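You operate a simulated robot arm through the tools that you are given. There is no shell and no other tool. Be economical: measure what you need, move in short steps, check, and stop when the job is done.

You are at the controls of a simulated two-armed robot. One attempt, no reset.

JOB
Hold the felt box steady while you put the red and the cream socks in; put it in the drawer.
Fine: the drawer by the shoe rack, shut again. Set down upright: felt box. Where these are worked on the way, their far stop is far enough and under half their travel is too little: drawer by the shoe rack.

Only the result counts: the job must be done as asked and must still hold three seconds after the hand-in. Knocking over, shifting, dropping, spilling or breaking anything else fails it.

ROBOT AND FRAMES
Two 7-joint arms with two-finger parallel grippers on one trunk, on a base that drives. Base frame: it is fixed to the floor where the robot stands at the start and does not move with it; the origin is under the middle of the robot, x ahead of it, y to its left, z up. Units: m, degrees, N and s.
The left shoulder is at the start at [0.06, 0.143, 0.926], the right one opposite. With the tool pointing down near the work surface each hand reaches from about 0.3 to 0.72 m from the robot's upright axis, wherever it stands, measured 20 degrees to its own side. Places, roughly: drawer [0.6, 0, 0.7]; drawer by the shoe rack [0.6, 0, 0.7]. Payload 1.57 kg a hand.
The TCP of each hand is the grasp point between the finger pads, 0.03 m short of the fingertips. In the tool frame z runs along the fingers and y along their closing line. Largest opening 0.11 m; finger width 0.024, thickness 0.012; the body of the gripper, 0.048 by 0.112 m, starts 0.078 m behind the TCP.
Orientation is told as [roll, pitch, yaw] about the base's x, y, z axes, in that order, counted from this pose: with the fingers straight down and closing along the base's y, the tool's x points along the base's -x, its y along +y and its z along -z.

CONTROLS
- The arms move only by the tool play_rows. It takes "left_steps", "right_steps" or both (then of equal length, played together; a hand with none holds still); each is a list that holds one entry, the list of rows, each a list of 7 numbers: the turn, a rotation vector about the tool's x, y, z in rad, then the shift along the tool's x, y, z in m, then the finger opening in m, from 0 to 0.11. In form: [[[wx, wy, wz, x, y, z, gripper], ...]]. A call has 1 to 20 rows; each row is the pose to reach, as a shift and turn from the pose commanded when the call began, along the tool's axes at that moment. Each row takes 0.2 s and may step no farther than 0.05 m and 8.6 degrees from the row before; otherwise, or with a gripper value out of range, the whole call is refused. A pose out of reach is approached as far as the arm can. The call stops where the force on the tool passes 90 N (or 10 N more than at its start, if that is more) or the arm is blocked; 0.2 s more then pass. The fingers move at their own pace (about 0.045 m/s each) and stop on an object; they squeeze with about 32 N. The grip force told is the motor's: it shows also when the fingers shut on nothing. Time passes only in rows, and 0.2 s behind the last, so rows that repeat a pose let the fingers close. The reply holds the time, the measured pose of the TCP, the force on the tool along the base axes, the opening and the grip force, in the units named above and with some noise, with the torque about the TCP (base axes, N m) and any sound that the robot's microphone picked up.
- Cameras (640 x 400 px; columns grow to the right, rows downward): "scene" is now at [0.0448, 0.0005, 1.5283]; the picture's right is [0.03, -1.00, 0.00], its down [-0.80, -0.02, -0.60] and it looks along [0.60, 0.01, -0.80] (base axes); focal length 266 px, centre (320, 200). "left" rides on the left gripper at [0.07, -0.016, -0.141] in its tool frame; the picture's right is [0.23, 0.97, 0.00], its down [-0.85, 0.20, -0.48] and it looks along [-0.47, 0.11, 0.88] (tool axes); focal length 222 px, centre (320, 200). "right" rides on the right gripper at [0.07, 0.016, -0.141] in its tool frame; the picture's right is [-0.23, 0.97, 0.00], its down [-0.86, -0.20, -0.48] and it looks along [-0.47, -0.11, 0.88] (tool axes); focal length 222 px, centre (320, 200). There is no depth. A picture from a camera that has moved, and an enlarged one, comes with that camera's place and axes in the base frame and with its lens.
- get_image(camera): a new picture of that camera. No time passes.
- raise_lower(by): slides the trunk up (or, below 0, down) by that many m; the arms and the scene camera ride with it, the base frame stays. It gives what a move gives, with no picture.
- base_move(legs): drives the robot by 1 to 6 legs, each [ahead, left, turn to the left] in m, m and degrees, along the robot's own axes; the way and the turn of a leg run together, so that a leg with both is an arc; at most 1.5 m and 180 degrees a leg. The arms and the cameras ride along, it lands a little off, and it stops where it bumps. It gives what a move gives.
- pan_tilt(pan, tilt): turns the head with the scene camera to pan (to the left, within 86 degrees either way) and tilt (down, from -29 to 69), counted from straight ahead of the robot. It gives what a move gives.
- enlarge(camera, box): a new picture of the part [left, top, right, bottom] of that camera's present view, enlarged. No time passes.
- finish_job(): hands the job in; it is judged then, once.

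Work in short steps. Places have to be worked out from the pictures, the camera data and where the tool is seen: move nearer, look again, correct. Check each grasp and each placing, and mend what went wrong. You have 120 turns and 88 pictures in all, those below and enlarged ones among them. Open the grippers and draw the arms clear of the work before you hand the job in, unless the task says otherwise; then end with one line.

The tools are called after "Emit:" as a command line: name --argument value ..., lists and objects as JSON in quotes. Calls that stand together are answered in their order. play_rows: Moves the arms, as the interface text tells. Its arguments: {"type":"object","properties":{"left_steps":{"type":"array","items":{"type":"array","items":{"type":"array","items":{"type":"number"}}}},"right_steps":{"type":"array","items":{"type":"array","items":{"type":"array","items":{"type":"number"}}}}},"required":[]} The other tools are called the same way: raise_lower (by) slides the trunk up or down; base_move (legs) drives the base; pan_tilt (pan, tilt) turns the head that bears the scene camera; get_image (camera) takes a picture; enlarge (camera, box) takes an enlarged picture of a part of a camera's view; finish_job () hands the job in.

At the start:

```text
time_s: 0.0
left_tcp_pos: [0.5013, 0.1793, 1.1]
left_tcp_rot: [0.0, 0.0, 0.0]
left_force: [-0.5, -0.3, 0.5]
left_wrist_torque: [0.0, 0.0, -0.01]
left_grip_width: 0.1099
left_gripper_force: 0.1
right_tcp_pos: [0.4762, -0.1915, 0.9995]
right_tcp_rot: [0.0, -0.1, 0.0]
right_force: [0.8, 0.3, 0.1]
right_wrist_torque: [0.02, -0.03, 0.02]
right_grip_width: 0.1101
right_gripper_force: 0.0
trunk travel left (down, up): [-0.525, 0.065]
robot x, y, heading: [0.0032, 0.0021, -0.3]
head pan, tilt: [1.4, 53.5]
```

scene: 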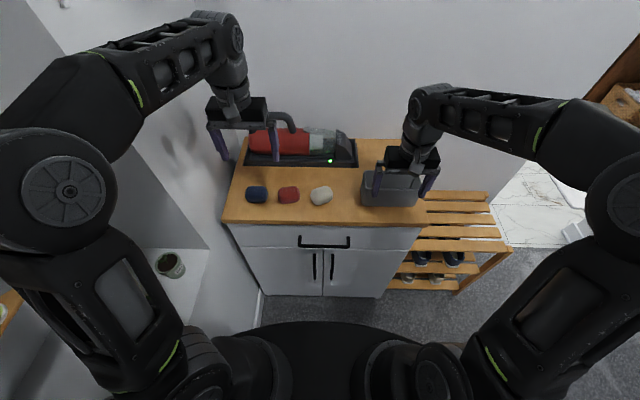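
right: 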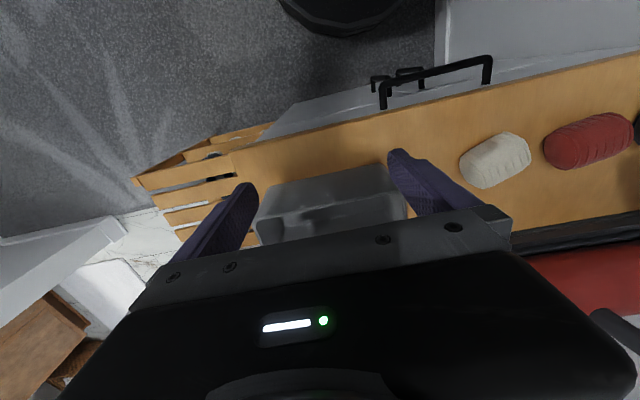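
left: 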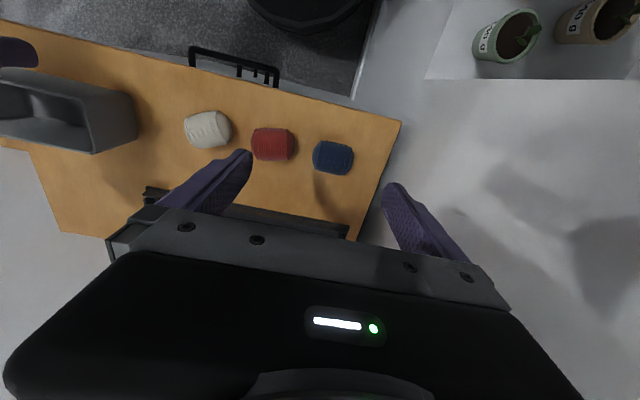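

I see the cabinet top with blue, red, and cream rolled socks, the grey felt box, and a drawer with a bar handle. First I take an enlarged look to measure.

Emit:
enlarge --camera "scene" --box '[210, 120, 450, 270]'

Emit:
enlarge --camera "right" --box '[160, 40, 640, 340]'

```text
2.67 times, centred on (330, 195) of scene
camera zoom: at [0.0448, 0.0005, 1.5283], right [0.03, -1.0, 0.0], down [-0.8, -0.02, -0.6], along [0.6, 0.01, -0.8], focal length 710 px, centre (293, 213)
```

zoom: 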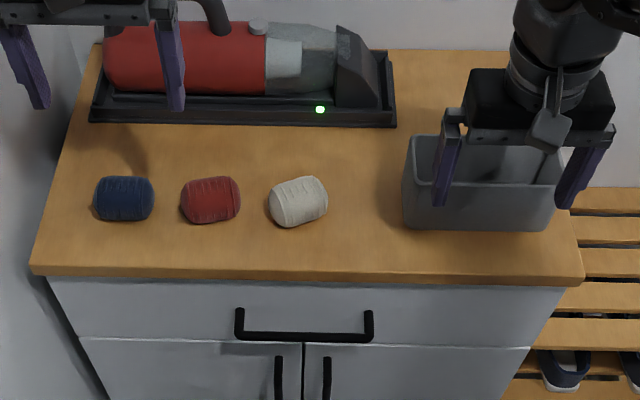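

```text
1.33 times, centred on (400, 190) of right
camera zoom: at [0.4086, -0.1732, 1.141], right [0.23, 0.97, 0.0], down [0.86, -0.2, 0.48], along [0.47, -0.11, -0.88], focal length 296 px, centre (213, 213)
```

zoom: 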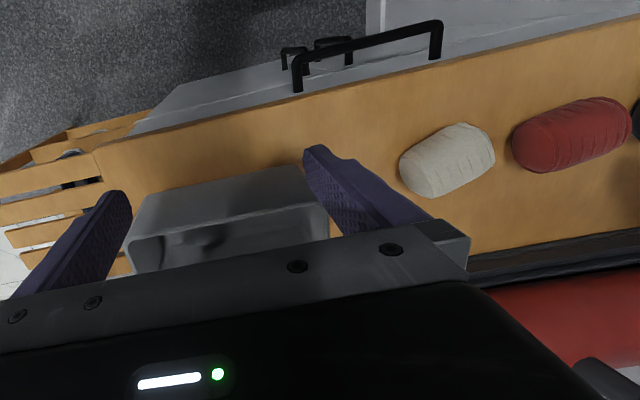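

The counter top is at z≈0.865. Cream is near (0.535, 0.00), red near (0.54, 0.10), and the box spans roughly x 0.52–0.595, y −0.12…−0.29, with its rim near 0.94. I'll turn the right hand so it closes along x, up and to the right of the box, to hold the box's right end later with a tilted hand.

Emit:
play_rows --right_steps '[[[0, 0, 0, 0, 0, -0.04, 0.11], [0, 0, 0, 0, 0, -0.08, 0.11], [0, 0, -0.143, -0.005, -0.02, -0.1, 0.11], [0, 0, -0.286, -0.01, -0.04, -0.1, 0.11], [0, 0, -0.429, -0.015, -0.06, -0.1, 0.11], [0, 0, -0.572, -0.02, -0.08, -0.1, 0.11], [0, 0, -0.715, -0.024, -0.1, -0.1, 0.11], [0, 0, -0.858, -0.024, -0.12, -0.1, 0.11], [0, 0, -1.001, -0.024, -0.14, -0.1, 0.11], [0, 0, -1.144, -0.024, -0.14, -0.1, 0.11], [0, 0, -1.287, -0.024, -0.14, -0.1, 0.11], [0, 0, -1.43, -0.024, -0.14, -0.1, 0.11], [0, 0, -1.571, -0.024, -0.14, -0.1, 0.11]]]'

```text
time_s: 2.8
left_tcp_pos: [0.5014, 0.1777, 1.0999]
left_tcp_rot: [0.0, 0.1, 0.0]
left_force: [-0.4, -0.9, 0.1]
left_wrist_torque: [0.0, 0.02, 0.0]
left_grip_width: 0.1099
left_gripper_force: 0.1
right_tcp_pos: [0.5001, -0.3304, 1.1007]
right_tcp_rot: [0.0, 0.0, 90.2]
right_force: [-0.4, 0.2, 0.0]
right_wrist_torque: [-0.03, 0.0, 0.03]
right_grip_width: 0.1101
right_gripper_force: 0.1
trunk travel left (down, up): [-0.525, 0.065]
robot x, y, heading: [0.0017, -0.0011, 0.1]
head pan, tilt: [1.4, 53.5]
```

The yaw worked. Now I tilt the hand 40° so its body leans outward and centre it on the box's x.

Emit:
play_rows --right_steps '[[[0, -0.14, 0, 0.02, -0.02, 0, 0.11], [0, -0.28, 0, 0.04, -0.04, 0, 0.11], [0, -0.42, 0, 0.05, -0.056, 0.02, 0.11], [0, -0.56, 0, 0.05, -0.056, 0.04, 0.11], [0, -0.7, 0, 0.05, -0.056, 0.06, 0.11]]]'

Emit:
get_image --camera "scene"

Emit:
get_image --camera "right"

```text
time_s: 4.0
left_tcp_pos: [0.5012, 0.1792, 1.1004]
left_tcp_rot: [0.0, -0.1, 0.1]
left_force: [0.1, -0.5, -0.5]
left_wrist_torque: [0.0, -0.04, 0.03]
left_grip_width: 0.1101
left_gripper_force: 0.0
right_tcp_pos: [0.4839, -0.3416, 1.0936]
right_tcp_rot: [-6.4, -25.1, 89.9]
right_force: [-0.5, 0.4, 1.2]
right_wrist_torque: [-0.04, 0.03, -0.02]
right_grip_width: 0.11
right_gripper_force: 0.2
right hand out of reach, approached as far as the arm can: row 1, 2, 3, 4, 5
trunk travel left (down, up): [-0.525, 0.065]
robot x, y, heading: [-0.0042, -0.0001, -0.1]
head pan, tilt: [1.4, 53.5]
```

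```text
82 pictures are left
camera scene: at [0.0439, 0.001, 1.5283], right [0.03, -1.0, 0.0], down [-0.8, -0.02, -0.6], along [0.6, 0.01, -0.8], focal length 266 px, centre (320, 200)
```

scene: 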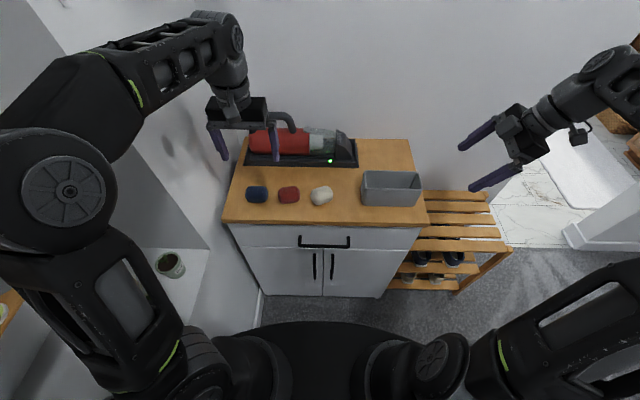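

```text
81 pictures are left
camera right: at [0.4534, -0.4626, 1.1889], right [-0.97, 0.25, 0.0], down [0.15, 0.56, 0.81], along [0.21, 0.79, -0.58], focal length 222 px, centre (320, 200)
```

right: 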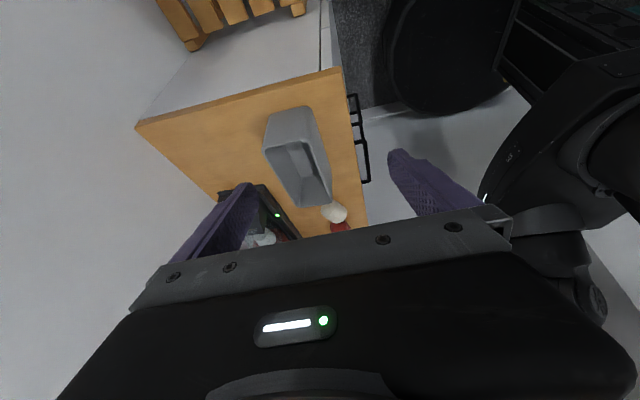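

The pose was at the edge of reach (the tilt reached only 25°). I move toward the box (+y) at the same height, where the arm should have more room, and see what it attains.

Emit:
play_rows --right_steps '[[[0, 0, 0, -0.03, 0, 0.025, 0.11], [0, 0, 0, -0.06, 0, 0.05, 0.11], [0, 0, 0, -0.06, 0, 0.05, 0.11]]]'

```text
time_s: 4.8
left_tcp_pos: [0.5024, 0.1791, 1.1003]
left_tcp_rot: [-0.1, 0.0, 0.0]
left_force: [0.5, 0.2, 0.6]
left_wrist_torque: [-0.04, -0.02, 0.01]
left_grip_width: 0.1101
left_gripper_force: 0.1
right_tcp_pos: [0.4896, -0.2671, 1.0715]
right_tcp_rot: [-6.4, -25.1, 89.9]
right_force: [0.1, 0.5, -0.6]
right_wrist_torque: [0.01, 0.03, 0.02]
right_grip_width: 0.11
right_gripper_force: 0.0
trunk travel left (down, up): [-0.525, 0.065]
robot x, y, heading: [-0.0022, 0.0038, -0.1]
head pan, tilt: [1.4, 53.5]
```

The hand keeps the 25° tilt, which is enough. I remove the small roll and centre on the box in x.

Emit:
play_rows --right_steps '[[[-0.056, 0, 0, 0, -0.03, 0, 0.11], [-0.112, 0, 0, 0, -0.066, 0, 0.11], [-0.112, 0, 0, 0, -0.066, 0, 0.11]]]'

Emit:
get_image --camera "right"

Emit:
get_image --camera "scene"

```text
time_s: 5.6
left_tcp_pos: [0.5021, 0.1785, 1.0993]
left_tcp_rot: [0.0, 0.0, 0.0]
left_force: [0.4, -0.7, -0.2]
left_wrist_torque: [0.01, 0.04, 0.02]
left_grip_width: 0.11
left_gripper_force: 0.1
right_tcp_pos: [0.5334, -0.2689, 1.0774]
right_tcp_rot: [-2.1, -25.1, 89.8]
right_force: [-0.2, 0.0, 0.5]
right_wrist_torque: [-0.01, 0.01, 0.02]
right_grip_width: 0.1098
right_gripper_force: 0.0
right hand out of reach, approached as far as the arm can: row 2, 3
trunk travel left (down, up): [-0.525, 0.065]
robot x, y, heading: [-0.0002, 0.0009, 0.0]
head pan, tilt: [1.4, 53.5]
```

```text
80 pictures are left
camera right: at [0.5125, -0.3906, 1.1738], right [-0.97, 0.22, 0.07], down [0.18, 0.57, 0.8], along [0.14, 0.79, -0.59], focal length 222 px, centre (320, 200)
```

right: 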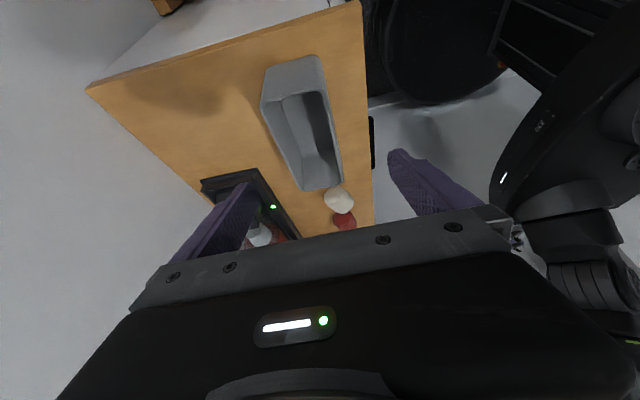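

```text
79 pictures are left
camera scene: at [0.0457, 0.0004, 1.5282], right [0.03, -1.0, 0.0], down [-0.8, -0.02, -0.59], along [0.59, 0.01, -0.8], focal length 266 px, centre (320, 200)
```

scene: 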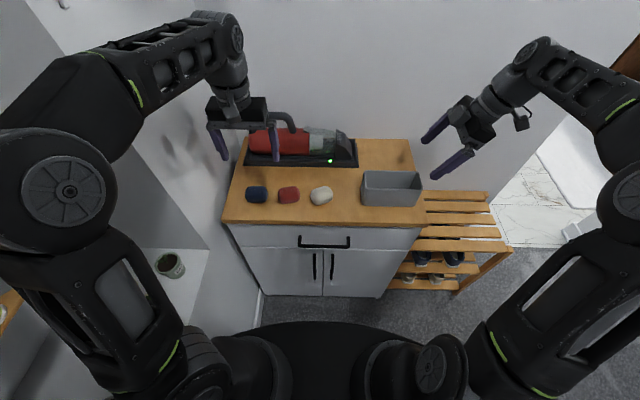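

The box is unobstructed now, so I enlarge it to measure it precisely.

Emit:
enlarge --camera "scene" --box '[300, 140, 460, 240]'

Emit:
enlarge --camera "right" --box '[200, 20, 440, 260]'

```text
4.00 times, centred on (380, 190) of scene
camera zoom: at [0.0457, 0.0004, 1.5282], right [0.03, -1.0, 0.0], down [-0.8, -0.02, -0.59], along [0.59, 0.01, -0.8], focal length 1066 px, centre (80, 240)
```

zoom: 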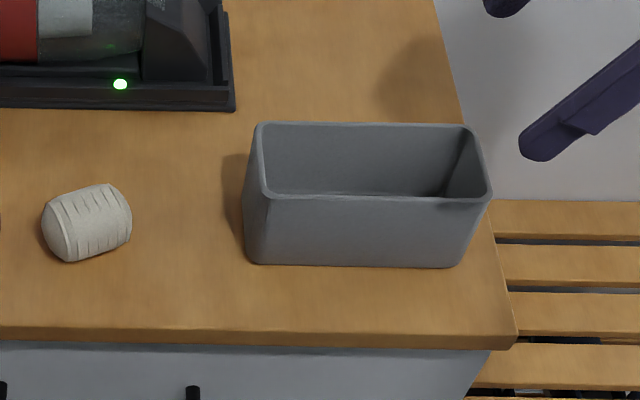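

```text
1.67 times, centred on (320, 140) of right
camera zoom: at [0.5125, -0.3906, 1.1738], right [-0.97, 0.22, 0.07], down [0.18, 0.57, 0.8], along [0.14, 0.79, -0.59], focal length 370 px, centre (320, 300)
```

zoom: 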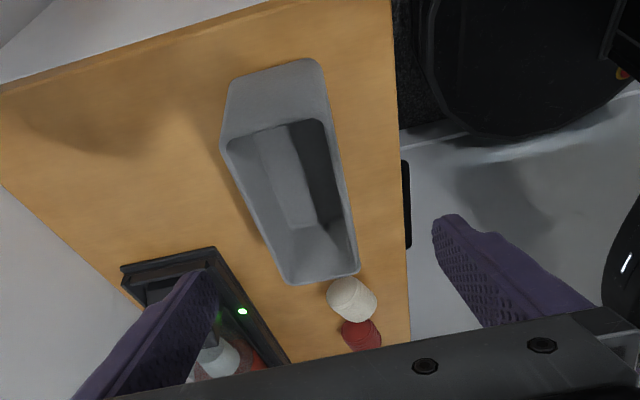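

Measured: the box spans x 0.517–0.584, y −0.115…−0.274, with its rim at ≈0.948 and centre (0.551, −0.195). I lower the right hand partway, correcting x and roll, and test for more tilt.

Emit:
play_rows --right_steps '[[[-0.02, 0, 0, 0.017, -0.009, 0.036, 0.11], [-0.037, 0, 0, 0.034, -0.0176, 0.0724, 0.11], [-0.037, -0.1, 0, 0.034, -0.0176, 0.0724, 0.11]]]'

Emit:
get_image --camera "right"

```text
time_s: 6.4
left_tcp_pos: [0.5009, 0.1776, 1.1003]
left_tcp_rot: [-0.1, 0.1, 0.0]
left_force: [0.2, 0.0, 0.7]
left_wrist_torque: [0.02, -0.01, -0.02]
left_grip_width: 0.11
left_gripper_force: 0.1
right_tcp_pos: [0.5486, -0.2696, 0.9969]
right_tcp_rot: [2.3, -30.9, 89.6]
right_force: [-1.2, -0.3, -0.4]
right_wrist_torque: [0.0, -0.02, -0.01]
right_grip_width: 0.1099
right_gripper_force: 0.2
trunk travel left (down, up): [-0.525, 0.065]
robot x, y, heading: [-0.0039, -0.0004, 0.3]
head pan, tilt: [1.4, 53.5]
```

```text
76 pictures are left
camera right: at [0.5386, -0.4009, 1.0826], right [-0.97, 0.18, 0.15], down [0.22, 0.49, 0.84], along [0.08, 0.85, -0.52], focal length 222 px, centre (320, 200)
```

right: 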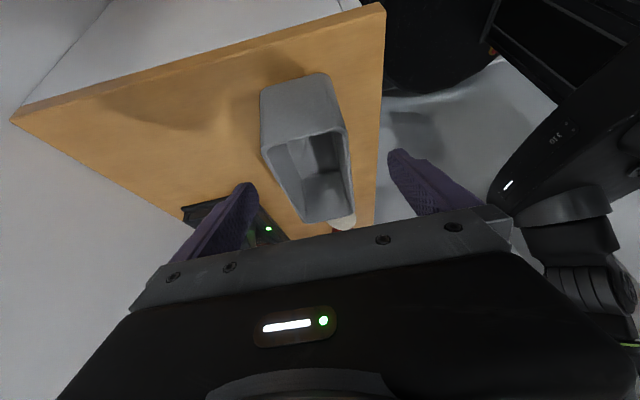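

Tilt improved to 31°. Now I lower straight down over the box's right end, with a bit more tilt.

Emit:
play_rows --right_steps '[[[0.02, -0.05, 0, 0.014, -0.002, 0.0235, 0.11], [0.04, -0.1, 0, 0.028, -0.002, 0.047, 0.11], [0.04, -0.1, 0, 0.0422, -0.002, 0.0703, 0.11], [0.04, -0.1, 0, 0.0422, -0.002, 0.0703, 0.11]]]'

Emit:
get_image --camera "right"

Emit:
enlarge --camera "scene" --box '[300, 120, 540, 270]'

```text
time_s: 7.4
left_tcp_pos: [0.5024, 0.1784, 1.1014]
left_tcp_rot: [0.0, -0.1, 0.1]
left_force: [0.1, 0.4, 0.0]
left_wrist_torque: [0.04, -0.01, 0.0]
left_grip_width: 0.1098
left_gripper_force: 0.1
right_tcp_pos: [0.547, -0.2694, 0.914]
right_tcp_rot: [0.0, -36.6, 89.6]
right_force: [-0.6, 0.1, -0.3]
right_wrist_torque: [0.02, 0.01, 0.04]
right_grip_width: 0.1098
right_gripper_force: 0.1
trunk travel left (down, up): [-0.525, 0.065]
robot x, y, heading: [0.001, -0.0035, -0.2]
head pan, tilt: [1.4, 53.5]
```

```text
75 pictures are left
camera right: at [0.5314, -0.4081, 0.9862], right [-0.97, 0.19, 0.14], down [0.2, 0.4, 0.89], along [0.11, 0.9, -0.43], focal length 222 px, centre (320, 200)
```

right: 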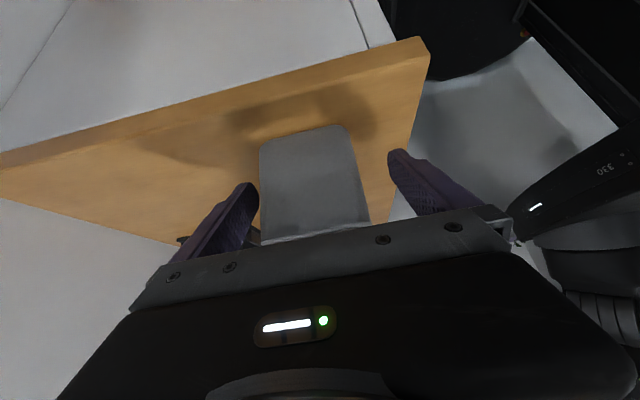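

```text
2.67 times, centred on (420, 195) of scene
camera zoom: at [0.0446, 0.0006, 1.5283], right [0.03, -1.0, 0.0], down [-0.8, -0.02, -0.6], along [0.6, 0.01, -0.8], focal length 710 px, centre (53, 213)
```

zoom: 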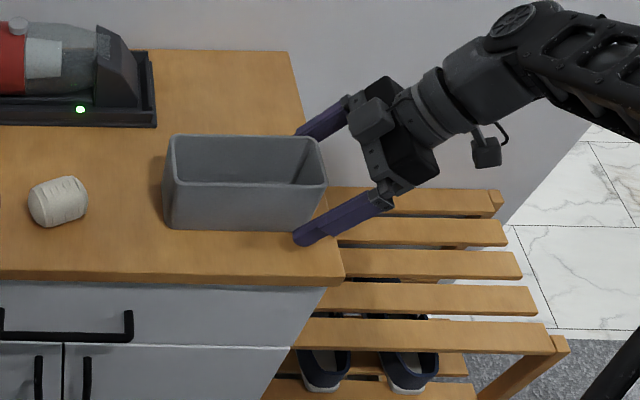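

The fingers straddle the box's right end with clearance. I advance 1.5 cm, then close to hold the box.

Emit:
play_rows --right_steps '[[[0, 0, 0, -0.012, -0.003, 0.009, 0.11], [0, 0, 0, -0.012, -0.003, 0.009, 0.09], [0, 0, 0, -0.012, -0.003, 0.009, 0.08], [0, 0, 0, -0.012, -0.003, 0.009, 0.06], [0, 0, 0, -0.012, -0.003, 0.009, 0.05], [0, 0, 0, -0.012, -0.003, 0.009, 0.05]]]'

Emit:
enlarge --camera "scene" --box '[300, 120, 540, 270]'

```text
time_s: 8.8
left_tcp_pos: [0.5017, 0.1782, 1.0998]
left_tcp_rot: [0.1, 0.1, 0.0]
left_force: [0.1, 0.4, 0.2]
left_wrist_torque: [-0.03, 0.01, 0.0]
left_grip_width: 0.11
left_gripper_force: 0.0
right_tcp_pos: [0.5504, -0.2542, 0.9144]
right_tcp_rot: [0.1, -36.7, 89.6]
right_force: [-0.8, 0.4, 0.0]
right_wrist_torque: [0.02, -0.07, 0.0]
right_grip_width: 0.0754
right_gripper_force: 32.0
trunk travel left (down, up): [-0.525, 0.065]
robot x, y, heading: [0.0011, 0.0004, 0.1]
head pan, tilt: [1.4, 53.5]
```

```text
2.67 times, centred on (420, 195) of scene
camera zoom: at [0.0448, 0.0006, 1.5283], right [0.03, -1.0, 0.0], down [-0.8, -0.02, -0.6], along [0.6, 0.01, -0.8], focal length 710 px, centre (53, 213)
```

zoom: 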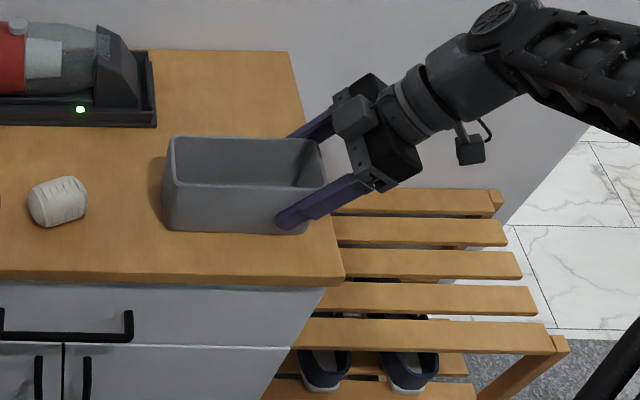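

The box is held (0.0754 wide, grip 32 N). Now I bring the left hand above the cream sock and look.

Emit:
play_rows --left_steps '[[[0, 0, 0, -0.01, -0.04, 0, 0.085], [0, 0, 0, -0.02, -0.08, 0.02, 0.085], [0, 0, 0, -0.033, -0.12, 0.04, 0.085], [0, 0, 0, -0.033, -0.15, 0.07, 0.085], [0, 0, 0, -0.033, -0.175, 0.1, 0.085], [0, 0, 0, -0.033, -0.175, 0.1, 0.085]]]'

Emit:
get_image --camera "left"

Emit:
get_image --camera "scene"

```text
time_s: 10.2
left_tcp_pos: [0.5353, 0.0026, 0.9987]
left_tcp_rot: [0.0, -0.1, 0.0]
left_force: [0.8, 0.7, -0.7]
left_wrist_torque: [0.0, -0.01, 0.02]
left_grip_width: 0.0849
left_gripper_force: 0.3
right_tcp_pos: [0.5508, -0.2546, 0.9143]
right_tcp_rot: [0.2, -36.6, 89.6]
right_force: [0.2, 0.2, 2.8]
right_wrist_torque: [-0.03, -0.09, 0.01]
right_grip_width: 0.0752
right_gripper_force: 31.7
trunk travel left (down, up): [-0.525, 0.065]
robot x, y, heading: [0.0017, 0.0001, 0.0]
head pan, tilt: [1.4, 53.5]
```

```text
72 pictures are left
camera left: at [0.4654, -0.0126, 1.1406], right [-0.23, 0.97, 0.0], down [0.85, 0.2, 0.48], along [0.47, 0.11, -0.88], focal length 222 px, centre (320, 200)
```

left: 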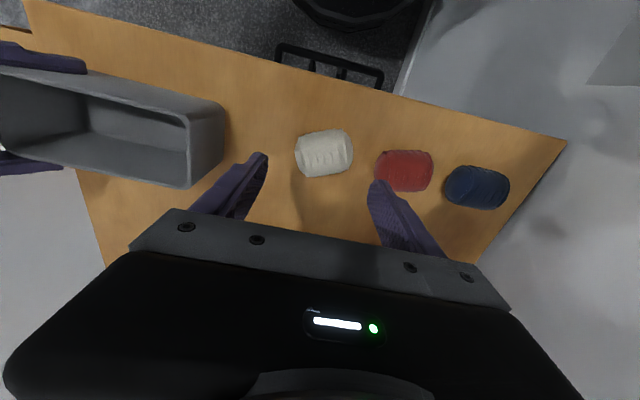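

```text
71 pictures are left
camera scene: at [0.0447, 0.0005, 1.5283], right [0.03, -1.0, 0.0], down [-0.8, -0.02, -0.6], along [0.6, 0.01, -0.8], focal length 266 px, centre (320, 200)
```

scene: 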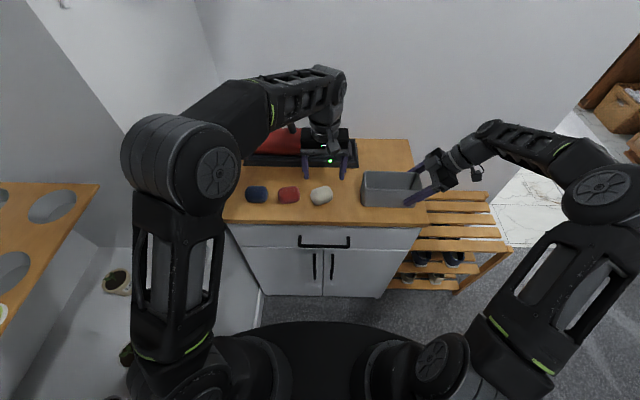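

Cream's centre is ≈(0.537, 0.008), with its axis yawed about 22°. I yaw to match, descend so the fingertips stop just above the counter, and grip.

Emit:
play_rows --left_steps '[[[0, 0, -0.13, -0.002, 0.005, 0.01, 0.085], [0, 0, -0.26, -0.002, 0.005, 0.03, 0.085], [0, 0, -0.39, -0.002, 0.005, 0.05, 0.085], [0, 0, -0.39, -0.002, 0.005, 0.075, 0.085], [0, 0, -0.39, -0.002, 0.005, 0.092, 0.085], [0, 0, -0.39, -0.002, 0.005, 0.092, 0.085]]]'

Emit:
get_image --camera "left"

```text
time_s: 11.6
left_tcp_pos: [0.5357, 0.009, 0.9081]
left_tcp_rot: [0.1, 0.0, 22.4]
left_force: [0.7, -0.4, -0.4]
left_wrist_torque: [0.0, -0.01, 0.01]
left_grip_width: 0.085
left_gripper_force: 0.1
right_tcp_pos: [0.551, -0.254, 0.9147]
right_tcp_rot: [0.1, -36.6, 89.6]
right_force: [0.0, -0.4, 1.8]
right_wrist_torque: [-0.02, -0.09, -0.03]
right_grip_width: 0.0753
right_gripper_force: 32.7
trunk travel left (down, up): [-0.525, 0.065]
robot x, y, heading: [0.0014, 0.0029, 0.2]
head pan, tilt: [1.4, 53.5]
```

```text
70 pictures are left
camera left: at [0.4783, -0.0322, 1.0488], right [-0.58, 0.81, 0.0], down [0.71, 0.51, 0.48], along [0.39, 0.28, -0.88], focal length 222 px, centre (320, 200)
```

left: 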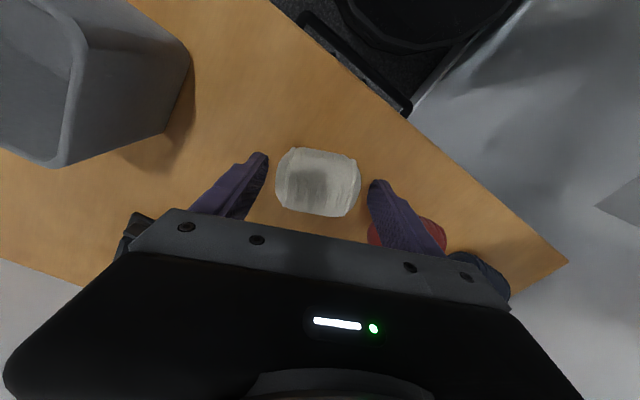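

The sock sits centred between the fingers, so I close on it and lift.

Emit:
play_rows --left_steps '[[[0, 0, 0, 0, 0, 0, 0.06], [0, 0, 0, 0, 0, 0, 0.04], [0, 0, 0, 0, 0, 0, 0.03], [0, 0, 0, 0, 0, 0, 0.03], [0, 0, 0, 0, 0, -0.02, 0.03], [0, 0, 0, 0, 0, -0.06, 0.03], [0, 0, 0, 0, 0, -0.1, 0.03], [0, 0, 0, 0, 0, -0.1, 0.03]]]'

Emit:
get_image --camera "left"

```text
time_s: 13.4
left_tcp_pos: [0.5367, 0.0082, 1.0089]
left_tcp_rot: [0.0, 0.0, 22.3]
left_force: [0.5, 0.0, 0.1]
left_wrist_torque: [0.01, 0.01, 0.02]
left_grip_width: 0.0669
left_gripper_force: 31.8
right_tcp_pos: [0.5509, -0.2537, 0.9138]
right_tcp_rot: [0.1, -36.6, 89.6]
right_force: [-1.0, 0.1, 1.5]
right_wrist_torque: [-0.02, -0.04, 0.03]
right_grip_width: 0.0751
right_gripper_force: 31.8
trunk travel left (down, up): [-0.525, 0.065]
robot x, y, heading: [0.0004, 0.002, 0.1]
head pan, tilt: [1.4, 53.5]
```

```text
69 pictures are left
camera left: at [0.4782, -0.0323, 1.1494], right [-0.58, 0.81, 0.0], down [0.71, 0.51, 0.48], along [0.39, 0.28, -0.88], focal length 222 px, centre (320, 200)
```

left: 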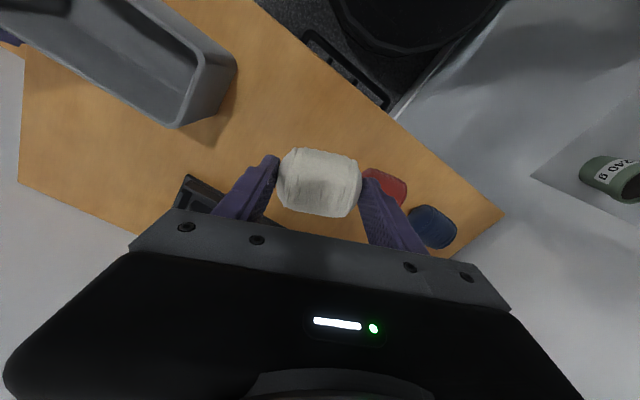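

Cream is gripped, 0.067 long. I carry it over the right half of the box, yawed back to 0, staying high.

Emit:
play_rows --left_steps '[[[0, 0, 0, 0.006, -0.015, -0.03, 0.03], [0, 0, 0.1, 0.018, -0.055, -0.05, 0.03], [0, 0, 0.2, 0.032, -0.095, -0.05, 0.03], [0, 0, 0.3, 0.045, -0.135, -0.05, 0.03], [0, 0, 0.389, 0.058, -0.175, -0.05, 0.03], [0, 0, 0.389, 0.0725, -0.2145, -0.05, 0.03], [0, 0, 0.389, 0.0725, -0.2145, -0.05, 0.03]]]'

Emit:
get_image --camera "left"

Emit:
get_image --camera "scene"

```text
time_s: 15.0
left_tcp_pos: [0.4777, -0.0935, 1.1173]
left_tcp_rot: [-2.1, -4.8, 6.5]
left_force: [0.0, -0.4, -0.2]
left_wrist_torque: [0.04, -0.03, 0.03]
left_grip_width: 0.0671
left_gripper_force: 31.5
left hand out of reach, approached as far as the arm can: row 2, 3, 4, 5, 6, 7
right_tcp_pos: [0.5503, -0.2538, 0.9155]
right_tcp_rot: [0.0, -36.6, 89.6]
right_force: [0.3, 0.3, 2.1]
right_wrist_torque: [-0.01, -0.09, 0.06]
right_grip_width: 0.0752
right_gripper_force: 32.3
trunk travel left (down, up): [-0.525, 0.065]
robot x, y, heading: [-0.0018, 0.0004, -0.1]
head pan, tilt: [1.4, 53.5]
```

```text
68 pictures are left
camera left: at [0.3976, -0.1127, 1.2527], right [-0.33, 0.94, -0.06], down [0.78, 0.31, 0.54], along [0.53, 0.14, -0.84], focal length 222 px, centre (320, 200)
```

left: 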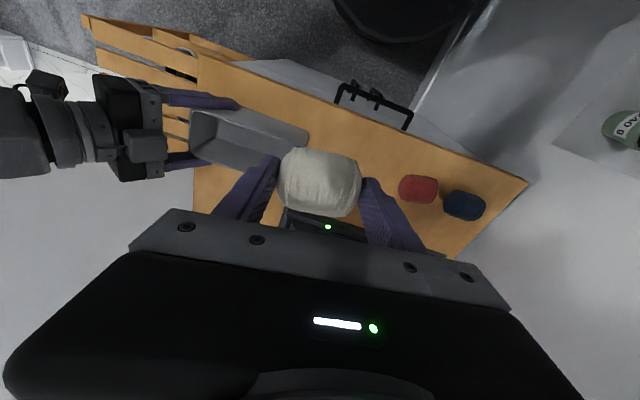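

```text
67 pictures are left
camera scene: at [0.0436, -0.0002, 1.5283], right [0.03, -1.0, 0.0], down [-0.8, -0.02, -0.6], along [0.6, 0.02, -0.8], focal length 266 px, centre (320, 200)
```

scene: 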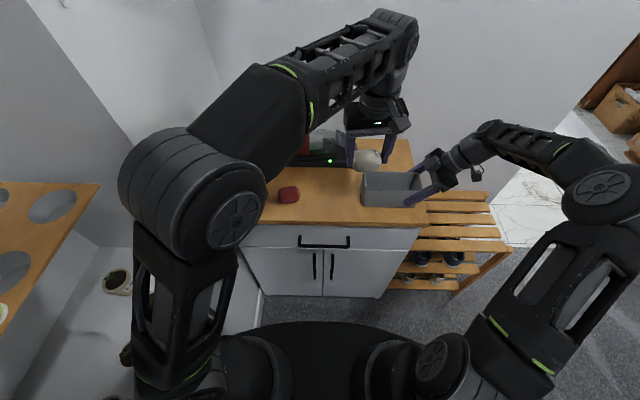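

The left arm can't cross that far, so I'll bring the box to it: the right hand lifts the box slightly and sets it down about 13 cm to the left, where cream was. The left hand backs off to +y at the same time.

Emit:
play_rows --left_steps '[[[-0.01, 0.02, 0.03, -0.01, 0.03, 0, 0.03], [-0.02, 0.04, 0.06, -0.02, 0.06, 0, 0.03], [-0.03, 0.06, 0.09, -0.03, 0.09, 0, 0.03], [-0.037, 0.084, 0.113, -0.04, 0.12, 0, 0.03], [-0.037, 0.084, 0.113, -0.04, 0.12, 0, 0.03], [-0.037, 0.084, 0.113, -0.04, 0.12, 0, 0.03], [-0.037, 0.084, 0.113, -0.04, 0.12, 0, 0.03]]]' --right_steps '[[[0, 0, 0, -0.009, 0, -0.012, 0.05], [0, 0, 0, -0.012, 0, -0.016, 0.05], [0, 0, 0, -0.035, 0.004, 0.0, 0.05], [0, 0, 0, -0.06, 0.008, 0.022, 0.05], [0, 0, 0, -0.09, 0.012, 0.045, 0.05], [0, 0, 0, -0.116, 0.016, 0.0615, 0.05], [0, 0, 0, -0.116, 0.016, 0.0615, 0.05]]]'

Emit:
get_image --camera "scene"

```text
time_s: 16.6
left_tcp_pos: [0.4846, 0.0351, 1.1259]
left_tcp_rot: [-1.5, -3.9, 1.1]
left_force: [-0.4, 0.2, 0.6]
left_wrist_torque: [0.0, 0.02, -0.02]
left_grip_width: 0.0666
left_gripper_force: 31.8
left hand out of reach, approached as far as the arm can: row 1, 2, 3, 4, 5, 6, 7
right_tcp_pos: [0.5368, -0.1232, 0.9352]
right_tcp_rot: [0.1, -36.6, 89.5]
right_force: [0.2, -0.3, 0.1]
right_wrist_torque: [-0.03, -0.01, -0.02]
right_grip_width: 0.0754
right_gripper_force: 31.9
trunk travel left (down, up): [-0.525, 0.065]
robot x, y, heading: [-0.0053, 0.0006, 0.1]
head pan, tilt: [1.4, 53.5]
```

```text
66 pictures are left
camera scene: at [0.046, 0.0005, 1.5283], right [0.03, -1.0, 0.0], down [-0.8, -0.02, -0.59], along [0.59, 0.01, -0.8], focal length 266 px, centre (320, 200)
```

scene: 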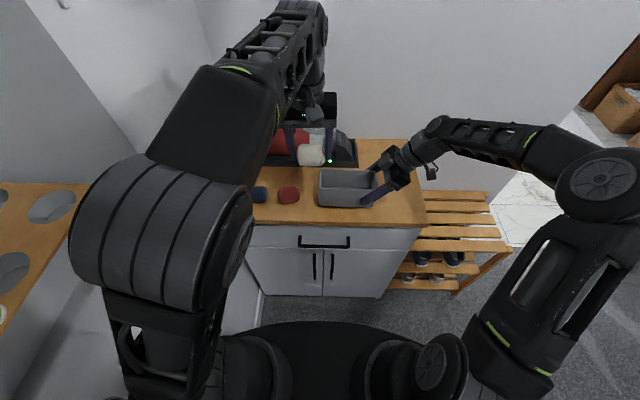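

The box moved cleanly and is about 2 cm up. I set it down, and lower the left hand to where it reaches better while levelling it.

Emit:
play_rows --left_steps '[[[0, 0, 0, 0, 0.01, 0.03, 0.03], [0, 0, 0, -0.01, 0.01, 0.06, 0.03], [-0.026, 0.068, 0.019, -0.04, 0.01, 0.075, 0.03], [-0.026, 0.068, 0.019, -0.05, 0.01, 0.085, 0.03]]]' --right_steps '[[[0, 0, 0, 0.004, 0, 0.006, 0.05], [0, 0, 0, 0.008, 0, 0.011, 0.05], [0, 0, 0, 0.0117, 0, 0.016, 0.05], [0, 0, 0, 0.0117, 0, 0.016, 0.05]]]'

Emit:
get_image --camera "left"

Emit:
enlarge --camera "scene" --box '[230, 120, 470, 270]'

```text
time_s: 17.6
left_tcp_pos: [0.5415, 0.0425, 1.0443]
left_tcp_rot: [0.1, 0.0, -0.2]
left_force: [-0.1, 0.4, -0.8]
left_wrist_torque: [-0.02, 0.06, 0.03]
left_grip_width: 0.0669
left_gripper_force: 32.3
right_tcp_pos: [0.5354, -0.1229, 0.9149]
right_tcp_rot: [0.1, -36.6, 89.6]
right_force: [-0.8, 0.3, 2.4]
right_wrist_torque: [-0.06, -0.02, 0.0]
right_grip_width: 0.0751
right_gripper_force: 32.2
trunk travel left (down, up): [-0.525, 0.065]
robot x, y, heading: [0.0004, -0.0022, -0.1]
head pan, tilt: [1.4, 53.5]
```

```text
65 pictures are left
camera left: at [0.471, 0.0274, 1.185], right [-0.23, 0.97, 0.0], down [0.85, 0.2, 0.48], along [0.47, 0.11, -0.88], focal length 222 px, centre (320, 200)
```

left: 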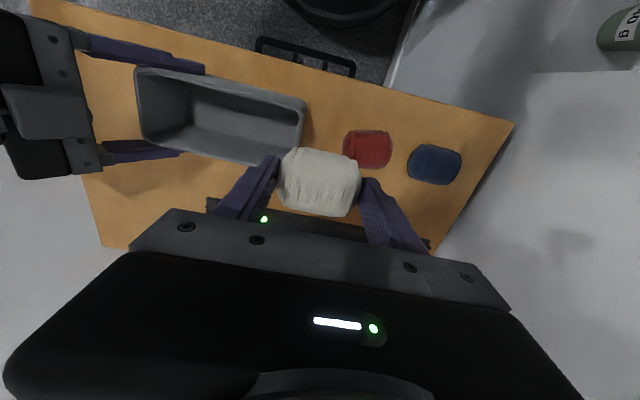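

```text
2.67 times, centred on (350, 195) of scene
camera zoom: at [0.0447, 0.0005, 1.5283], right [0.03, -1.0, 0.0], down [-0.8, -0.02, -0.6], along [0.6, 0.01, -0.8], focal length 710 px, centre (240, 213)
```

zoom: 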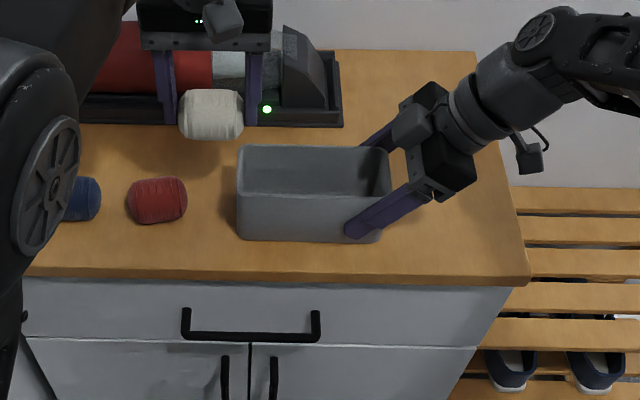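

The box now spans y≈+0.016…−0.143, centred at x≈0.5355. I move cream above the box's right half.

Emit:
play_rows --left_steps '[[[0, 0, 0, 0.002, -0.04, 0, 0.03], [0, 0, 0, 0.004, -0.08, 0, 0.03], [0, 0, 0, 0.006, -0.115, 0, 0.03], [0, 0, 0, 0.006, -0.1305, 0, 0.03], [0, 0, 0, 0.006, -0.1305, 0, 0.03]]]'

Emit:
get_image --camera "left"

Emit:
enlarge --camera "scene" --box '[230, 120, 470, 270]'

```text
time_s: 18.8
left_tcp_pos: [0.5349, -0.0794, 1.0454]
left_tcp_rot: [-0.1, -0.5, -0.2]
left_force: [-0.5, -0.5, -1.0]
left_wrist_torque: [0.02, 0.0, -0.02]
left_grip_width: 0.067
left_gripper_force: 31.9
left hand out of reach, approached as far as the arm can: row 4, 5
right_tcp_pos: [0.5366, -0.1236, 0.9132]
right_tcp_rot: [0.2, -36.7, 89.6]
right_force: [0.2, 0.4, -0.3]
right_wrist_torque: [-0.06, -0.02, -0.01]
right_grip_width: 0.0754
right_gripper_force: 31.8
trunk travel left (down, up): [-0.525, 0.065]
robot x, y, heading: [-0.0021, 0.0004, -0.0]
head pan, tilt: [1.4, 53.5]
```

```text
63 pictures are left
camera left: at [0.4635, -0.0943, 1.1857], right [-0.23, 0.97, 0.0], down [0.85, 0.2, 0.48], along [0.47, 0.11, -0.88], focal length 222 px, centre (320, 200)
```

left: 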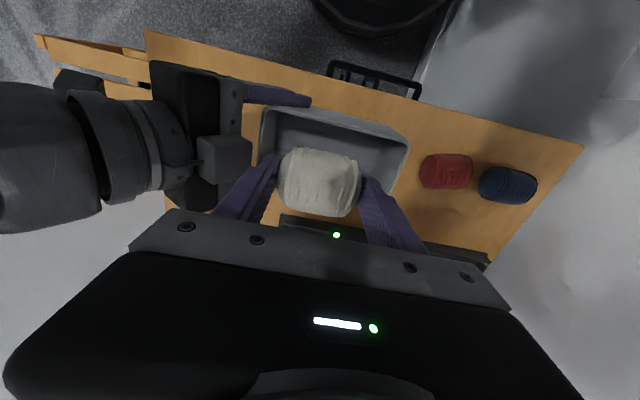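

```text
2.67 times, centred on (350, 195) of scene
camera zoom: at [0.0449, 0.0004, 1.5283], right [0.03, -1.0, 0.0], down [-0.8, -0.02, -0.6], along [0.6, 0.01, -0.8], focal length 710 px, centre (240, 213)
```

zoom: 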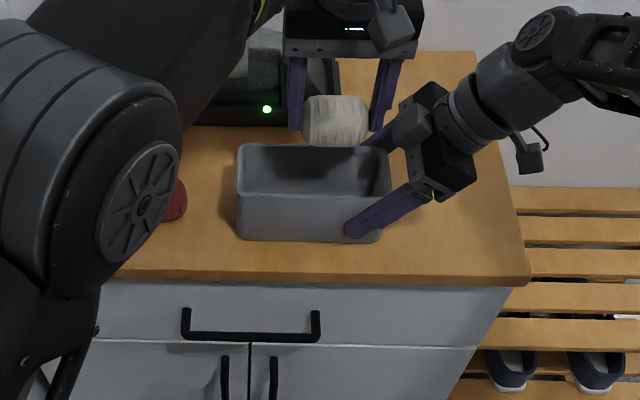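

A block on the right gripper's upper side (y≈−0.137, z≈1.0) would come close to the left hand. I release the right hand, tilt it about 16° more, and re-grip to make room.

Emit:
play_rows --right_steps '[[[0, 0, 0, 0, 0, 0, 0.09], [0, 0, 0, 0, 0, 0, 0.098], [0, -0.14, 0, 0, 0, 0, 0.098], [0, -0.28, 0, 0, 0, 0, 0.098], [0, -0.28, 0, 0, 0, 0, 0.098]]]'

Emit:
enlarge --camera "scene" --box '[230, 120, 470, 270]'

```text
time_s: 20.0
left_tcp_pos: [0.5346, -0.0787, 1.0454]
left_tcp_rot: [-0.1, -0.3, -0.2]
left_force: [0.4, -0.3, -1.1]
left_wrist_torque: [0.0, 0.0, -0.04]
left_grip_width: 0.0671
left_gripper_force: 31.9
right_tcp_pos: [0.5353, -0.1237, 0.9148]
right_tcp_rot: [0.1, -52.7, 89.6]
right_force: [0.1, -1.0, 0.1]
right_wrist_torque: [-0.02, -0.03, 0.03]
right_grip_width: 0.0981
right_gripper_force: 0.1
trunk travel left (down, up): [-0.525, 0.065]
robot x, y, heading: [-0.0004, -0.0002, -0.1]
head pan, tilt: [1.4, 53.5]
```

```text
2.67 times, centred on (350, 195) of scene
camera zoom: at [0.0448, 0.0006, 1.5283], right [0.03, -1.0, 0.0], down [-0.8, -0.02, -0.6], along [0.6, 0.01, -0.8], focal length 710 px, centre (240, 213)
```

zoom: 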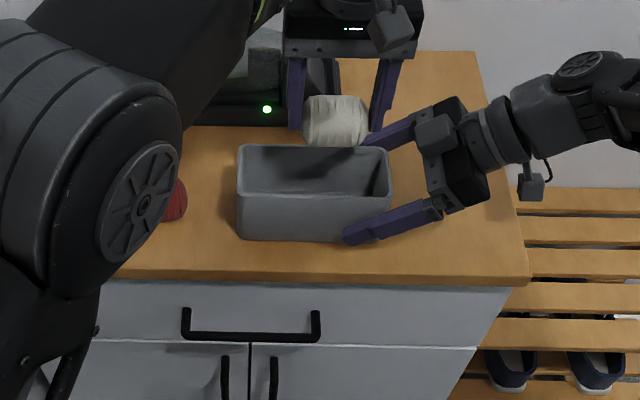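

Tilt is now 53°, with much more clearance. I re-grip with the right hand, then lower cream into the box.

Emit:
play_rows --right_steps '[[[0, 0, 0, 0, 0, 0, 0.08], [0, 0, 0, 0, 0, 0, 0.06], [0, 0, 0, 0, 0, 0, 0.05], [0, 0, 0, 0, 0, 0, 0.05], [0, 0, 0, 0, 0, 0, 0.05], [0, 0, 0, 0, 0, 0, 0.05], [0, 0, 0, 0, 0, 0, 0.05], [0, 0, 0, 0, 0, 0, 0.05]]]' --left_steps '[[[0, 0, 0, 0, 0, 0, 0.03], [0, 0, 0, 0, 0, 0, 0.03], [0, 0, 0, 0, 0, 0, 0.03], [0, 0, 0, 0, 0, 0.03, 0.03], [0, 0, 0, -0.001, -0.005, 0.06, 0.03], [0, 0, 0, -0.001, -0.01, 0.075, 0.03], [0, 0, 0, -0.001, -0.01, 0.08, 0.03], [0, 0, 0, -0.001, -0.01, 0.08, 0.03]]]'

Emit:
get_image --camera "left"

Emit:
enlarge --camera "scene" --box '[230, 120, 470, 270]'

```text
time_s: 21.8
left_tcp_pos: [0.5347, -0.089, 0.9647]
left_tcp_rot: [0.1, -0.1, -0.1]
left_force: [-0.2, -0.1, -0.3]
left_wrist_torque: [0.01, -0.03, 0.01]
left_grip_width: 0.0668
left_gripper_force: 31.8
right_tcp_pos: [0.5361, -0.1241, 0.9139]
right_tcp_rot: [0.2, -52.5, 89.5]
right_force: [0.7, 1.1, 0.1]
right_wrist_torque: [0.08, -0.04, -0.02]
right_grip_width: 0.0754
right_gripper_force: 31.8
trunk travel left (down, up): [-0.525, 0.065]
robot x, y, heading: [0.0008, 0.0003, -0.3]
head pan, tilt: [1.4, 53.5]
```

```text
60 pictures are left
camera left: at [0.4653, -0.1047, 1.1058], right [-0.23, 0.97, 0.0], down [0.85, 0.2, 0.48], along [0.47, 0.11, -0.88], focal length 222 px, centre (320, 200)
```

left: 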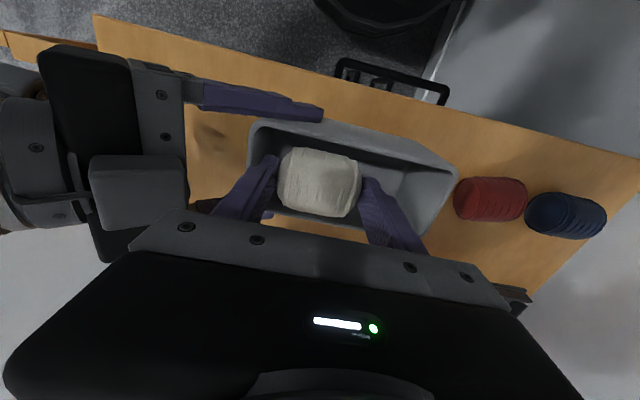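

```text
2.67 times, centred on (350, 195) of scene
camera zoom: at [0.0449, 0.0004, 1.5283], right [0.03, -1.0, 0.0], down [-0.8, -0.02, -0.6], along [0.6, 0.01, -0.8], focal length 710 px, centre (240, 213)
```

zoom: 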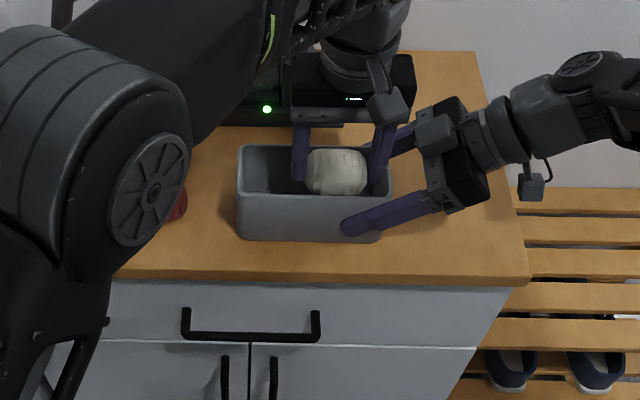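

Cream is inside the rim. I lower another 3 cm, open only slightly, then withdraw upward.

Emit:
play_rows --left_steps '[[[0, 0, 0, 0, 0.002, 0.015, 0.03], [0, 0, 0, 0, 0.002, 0.03, 0.03], [0, 0, 0, 0, 0.002, 0.03, 0.078], [0, 0, 0, 0, 0.002, 0.03, 0.078], [0, 0, 0, 0, 0.002, 0.0, 0.078], [0, 0, 0, 0, 0.002, -0.04, 0.078], [0, 0, 0, 0, 0.01, -0.08, 0.078], [0, 0, 0, 0, 0.01, -0.08, 0.078]]]'

Emit:
get_image --camera "left"

Emit:
enlarge --camera "scene" --box '[230, 120, 470, 270]'

```text
time_s: 23.6
left_tcp_pos: [0.5355, -0.0809, 1.035]
left_tcp_rot: [0.1, -0.2, -0.1]
left_force: [-0.4, -0.1, 0.0]
left_wrist_torque: [0.0, -0.01, -0.04]
left_grip_width: 0.0781
left_gripper_force: 0.1
left hand out of reach, approached as far as the arm can: row 7, 8
right_tcp_pos: [0.5359, -0.1232, 0.9155]
right_tcp_rot: [0.1, -52.6, 89.5]
right_force: [-0.3, 0.0, -0.2]
right_wrist_torque: [0.05, 0.0, 0.0]
right_grip_width: 0.0752
right_gripper_force: 31.8
trunk travel left (down, up): [-0.525, 0.065]
robot x, y, heading: [0.0004, 0.0015, 0.0]
head pan, tilt: [1.4, 53.5]
```

```text
58 pictures are left
camera left: at [0.4656, -0.0962, 1.176], right [-0.23, 0.97, 0.0], down [0.85, 0.2, 0.48], along [0.47, 0.11, -0.88], focal length 222 px, centre (320, 200)
```

left: 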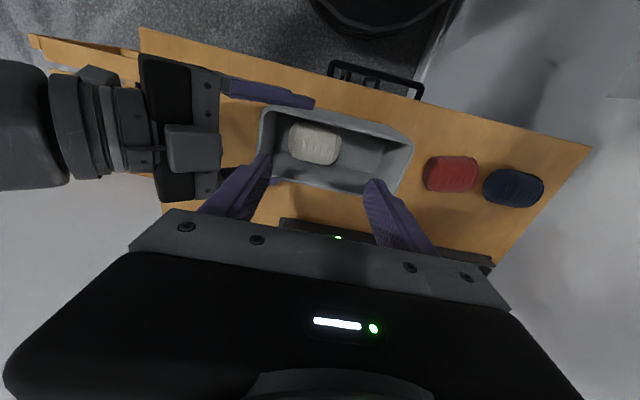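

```text
2.67 times, centred on (350, 195) of scene
camera zoom: at [0.0448, 0.0006, 1.5283], right [0.03, -1.0, 0.0], down [-0.8, -0.02, -0.6], along [0.6, 0.01, -0.8], focal length 710 px, centre (240, 213)
```

zoom: 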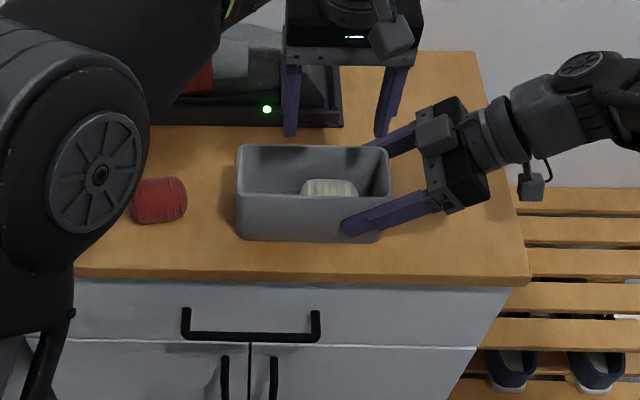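

Cream lies in the right half of the box. Next I move above red with matching yaw and verify.

Emit:
play_rows --left_steps '[[[0, 0, 0, 0, 0.04, 0, 0.085], [0, 0, 0, 0, 0.08, 0, 0.085], [0, 0, 0, -0.001, 0.12, 0.01, 0.085], [0, 0, -0.13, -0.0015, 0.16, 0.02, 0.085], [0, 0, -0.26, -0.0015, 0.1875, 0.035, 0.085], [0, 0, -0.26, -0.0015, 0.1875, 0.045, 0.085], [0, 0, -0.26, -0.0015, 0.1875, 0.045, 0.085]]]'

Emit:
get_image --camera "left"

```text
time_s: 25.2
left_tcp_pos: [0.5356, 0.1067, 0.9886]
left_tcp_rot: [0.1, -0.1, 14.8]
left_force: [0.1, 0.2, 0.1]
left_wrist_torque: [-0.02, -0.03, 0.0]
left_grip_width: 0.0848
left_gripper_force: 0.1
right_tcp_pos: [0.5359, -0.1234, 0.915]
right_tcp_rot: [0.0, -52.6, 89.5]
right_force: [-0.7, 0.2, 0.5]
right_wrist_torque: [-0.03, 0.01, -0.02]
right_grip_width: 0.0752
right_gripper_force: 31.9
trunk travel left (down, up): [-0.525, 0.065]
robot x, y, heading: [0.0024, -0.0019, 0.2]
head pan, tilt: [1.4, 53.5]
```

```text
56 pictures are left
camera left: at [0.473, 0.0738, 1.1299], right [-0.47, 0.88, 0.0], down [0.77, 0.41, 0.48], along [0.42, 0.23, -0.88], focal length 222 px, centre (320, 200)
```

left: 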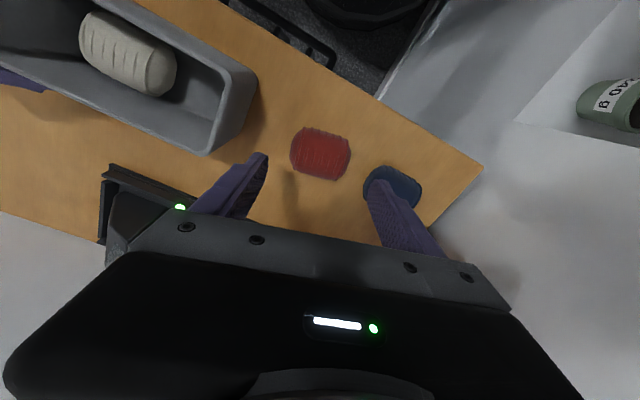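

Red is centred at ≈(0.535, 0.108), aligned with the hand and clear of blue. I descend, grip and lift.

Emit:
play_rows --left_steps '[[[0, 0, 0, 0, 0.0015, 0.03, 0.082], [0, 0, 0, 0, 0.0015, 0.06, 0.082], [0, 0, 0, 0, 0.0015, 0.077, 0.082], [0, 0, 0, 0, 0.0015, 0.077, 0.082], [0, 0, 0, 0, 0.0015, 0.077, 0.05], [0, 0, 0, 0, 0.0015, 0.077, 0.03], [0, 0, 0, 0, 0.0015, 0.077, 0.03], [0, 0, 0, 0, 0.0015, 0.077, 0.03], [0, 0, 0, 0, 0.0015, 0.04, 0.03], [0, 0, 0, 0, 0.0015, 0.0, 0.03], [0, 0, 0, 0, 0.0015, -0.045, 0.03], [0, 0, 0, 0, 0.0015, -0.045, 0.03]]]'

Emit:
get_image --camera "left"

```text
time_s: 27.8
left_tcp_pos: [0.537, 0.1077, 1.0355]
left_tcp_rot: [0.1, -0.2, 14.8]
left_force: [-0.5, -0.1, -0.5]
left_wrist_torque: [-0.04, 0.03, 0.0]
left_grip_width: 0.0678
left_gripper_force: 31.7
right_tcp_pos: [0.5354, -0.1234, 0.9151]
right_tcp_rot: [0.1, -52.7, 89.5]
right_force: [0.5, -0.7, 0.4]
right_wrist_torque: [0.02, -0.01, 0.04]
right_grip_width: 0.0752
right_gripper_force: 32.1
trunk travel left (down, up): [-0.525, 0.065]
robot x, y, heading: [0.0018, -0.001, 0.1]
head pan, tilt: [1.4, 53.5]
```

```text
55 pictures are left
camera left: at [0.4738, 0.0749, 1.1765], right [-0.47, 0.88, 0.0], down [0.78, 0.41, 0.48], along [0.42, 0.23, -0.88], focal length 222 px, centre (320, 200)
```

left: 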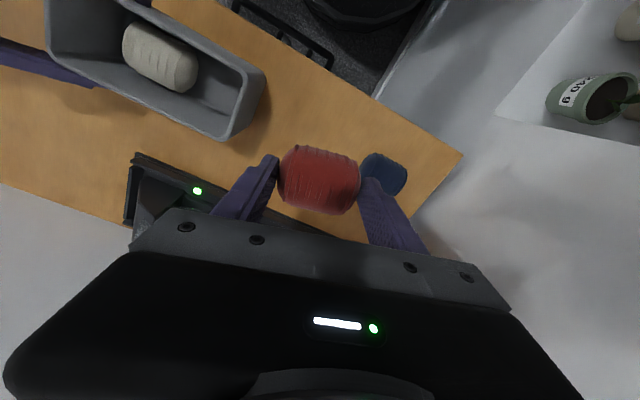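

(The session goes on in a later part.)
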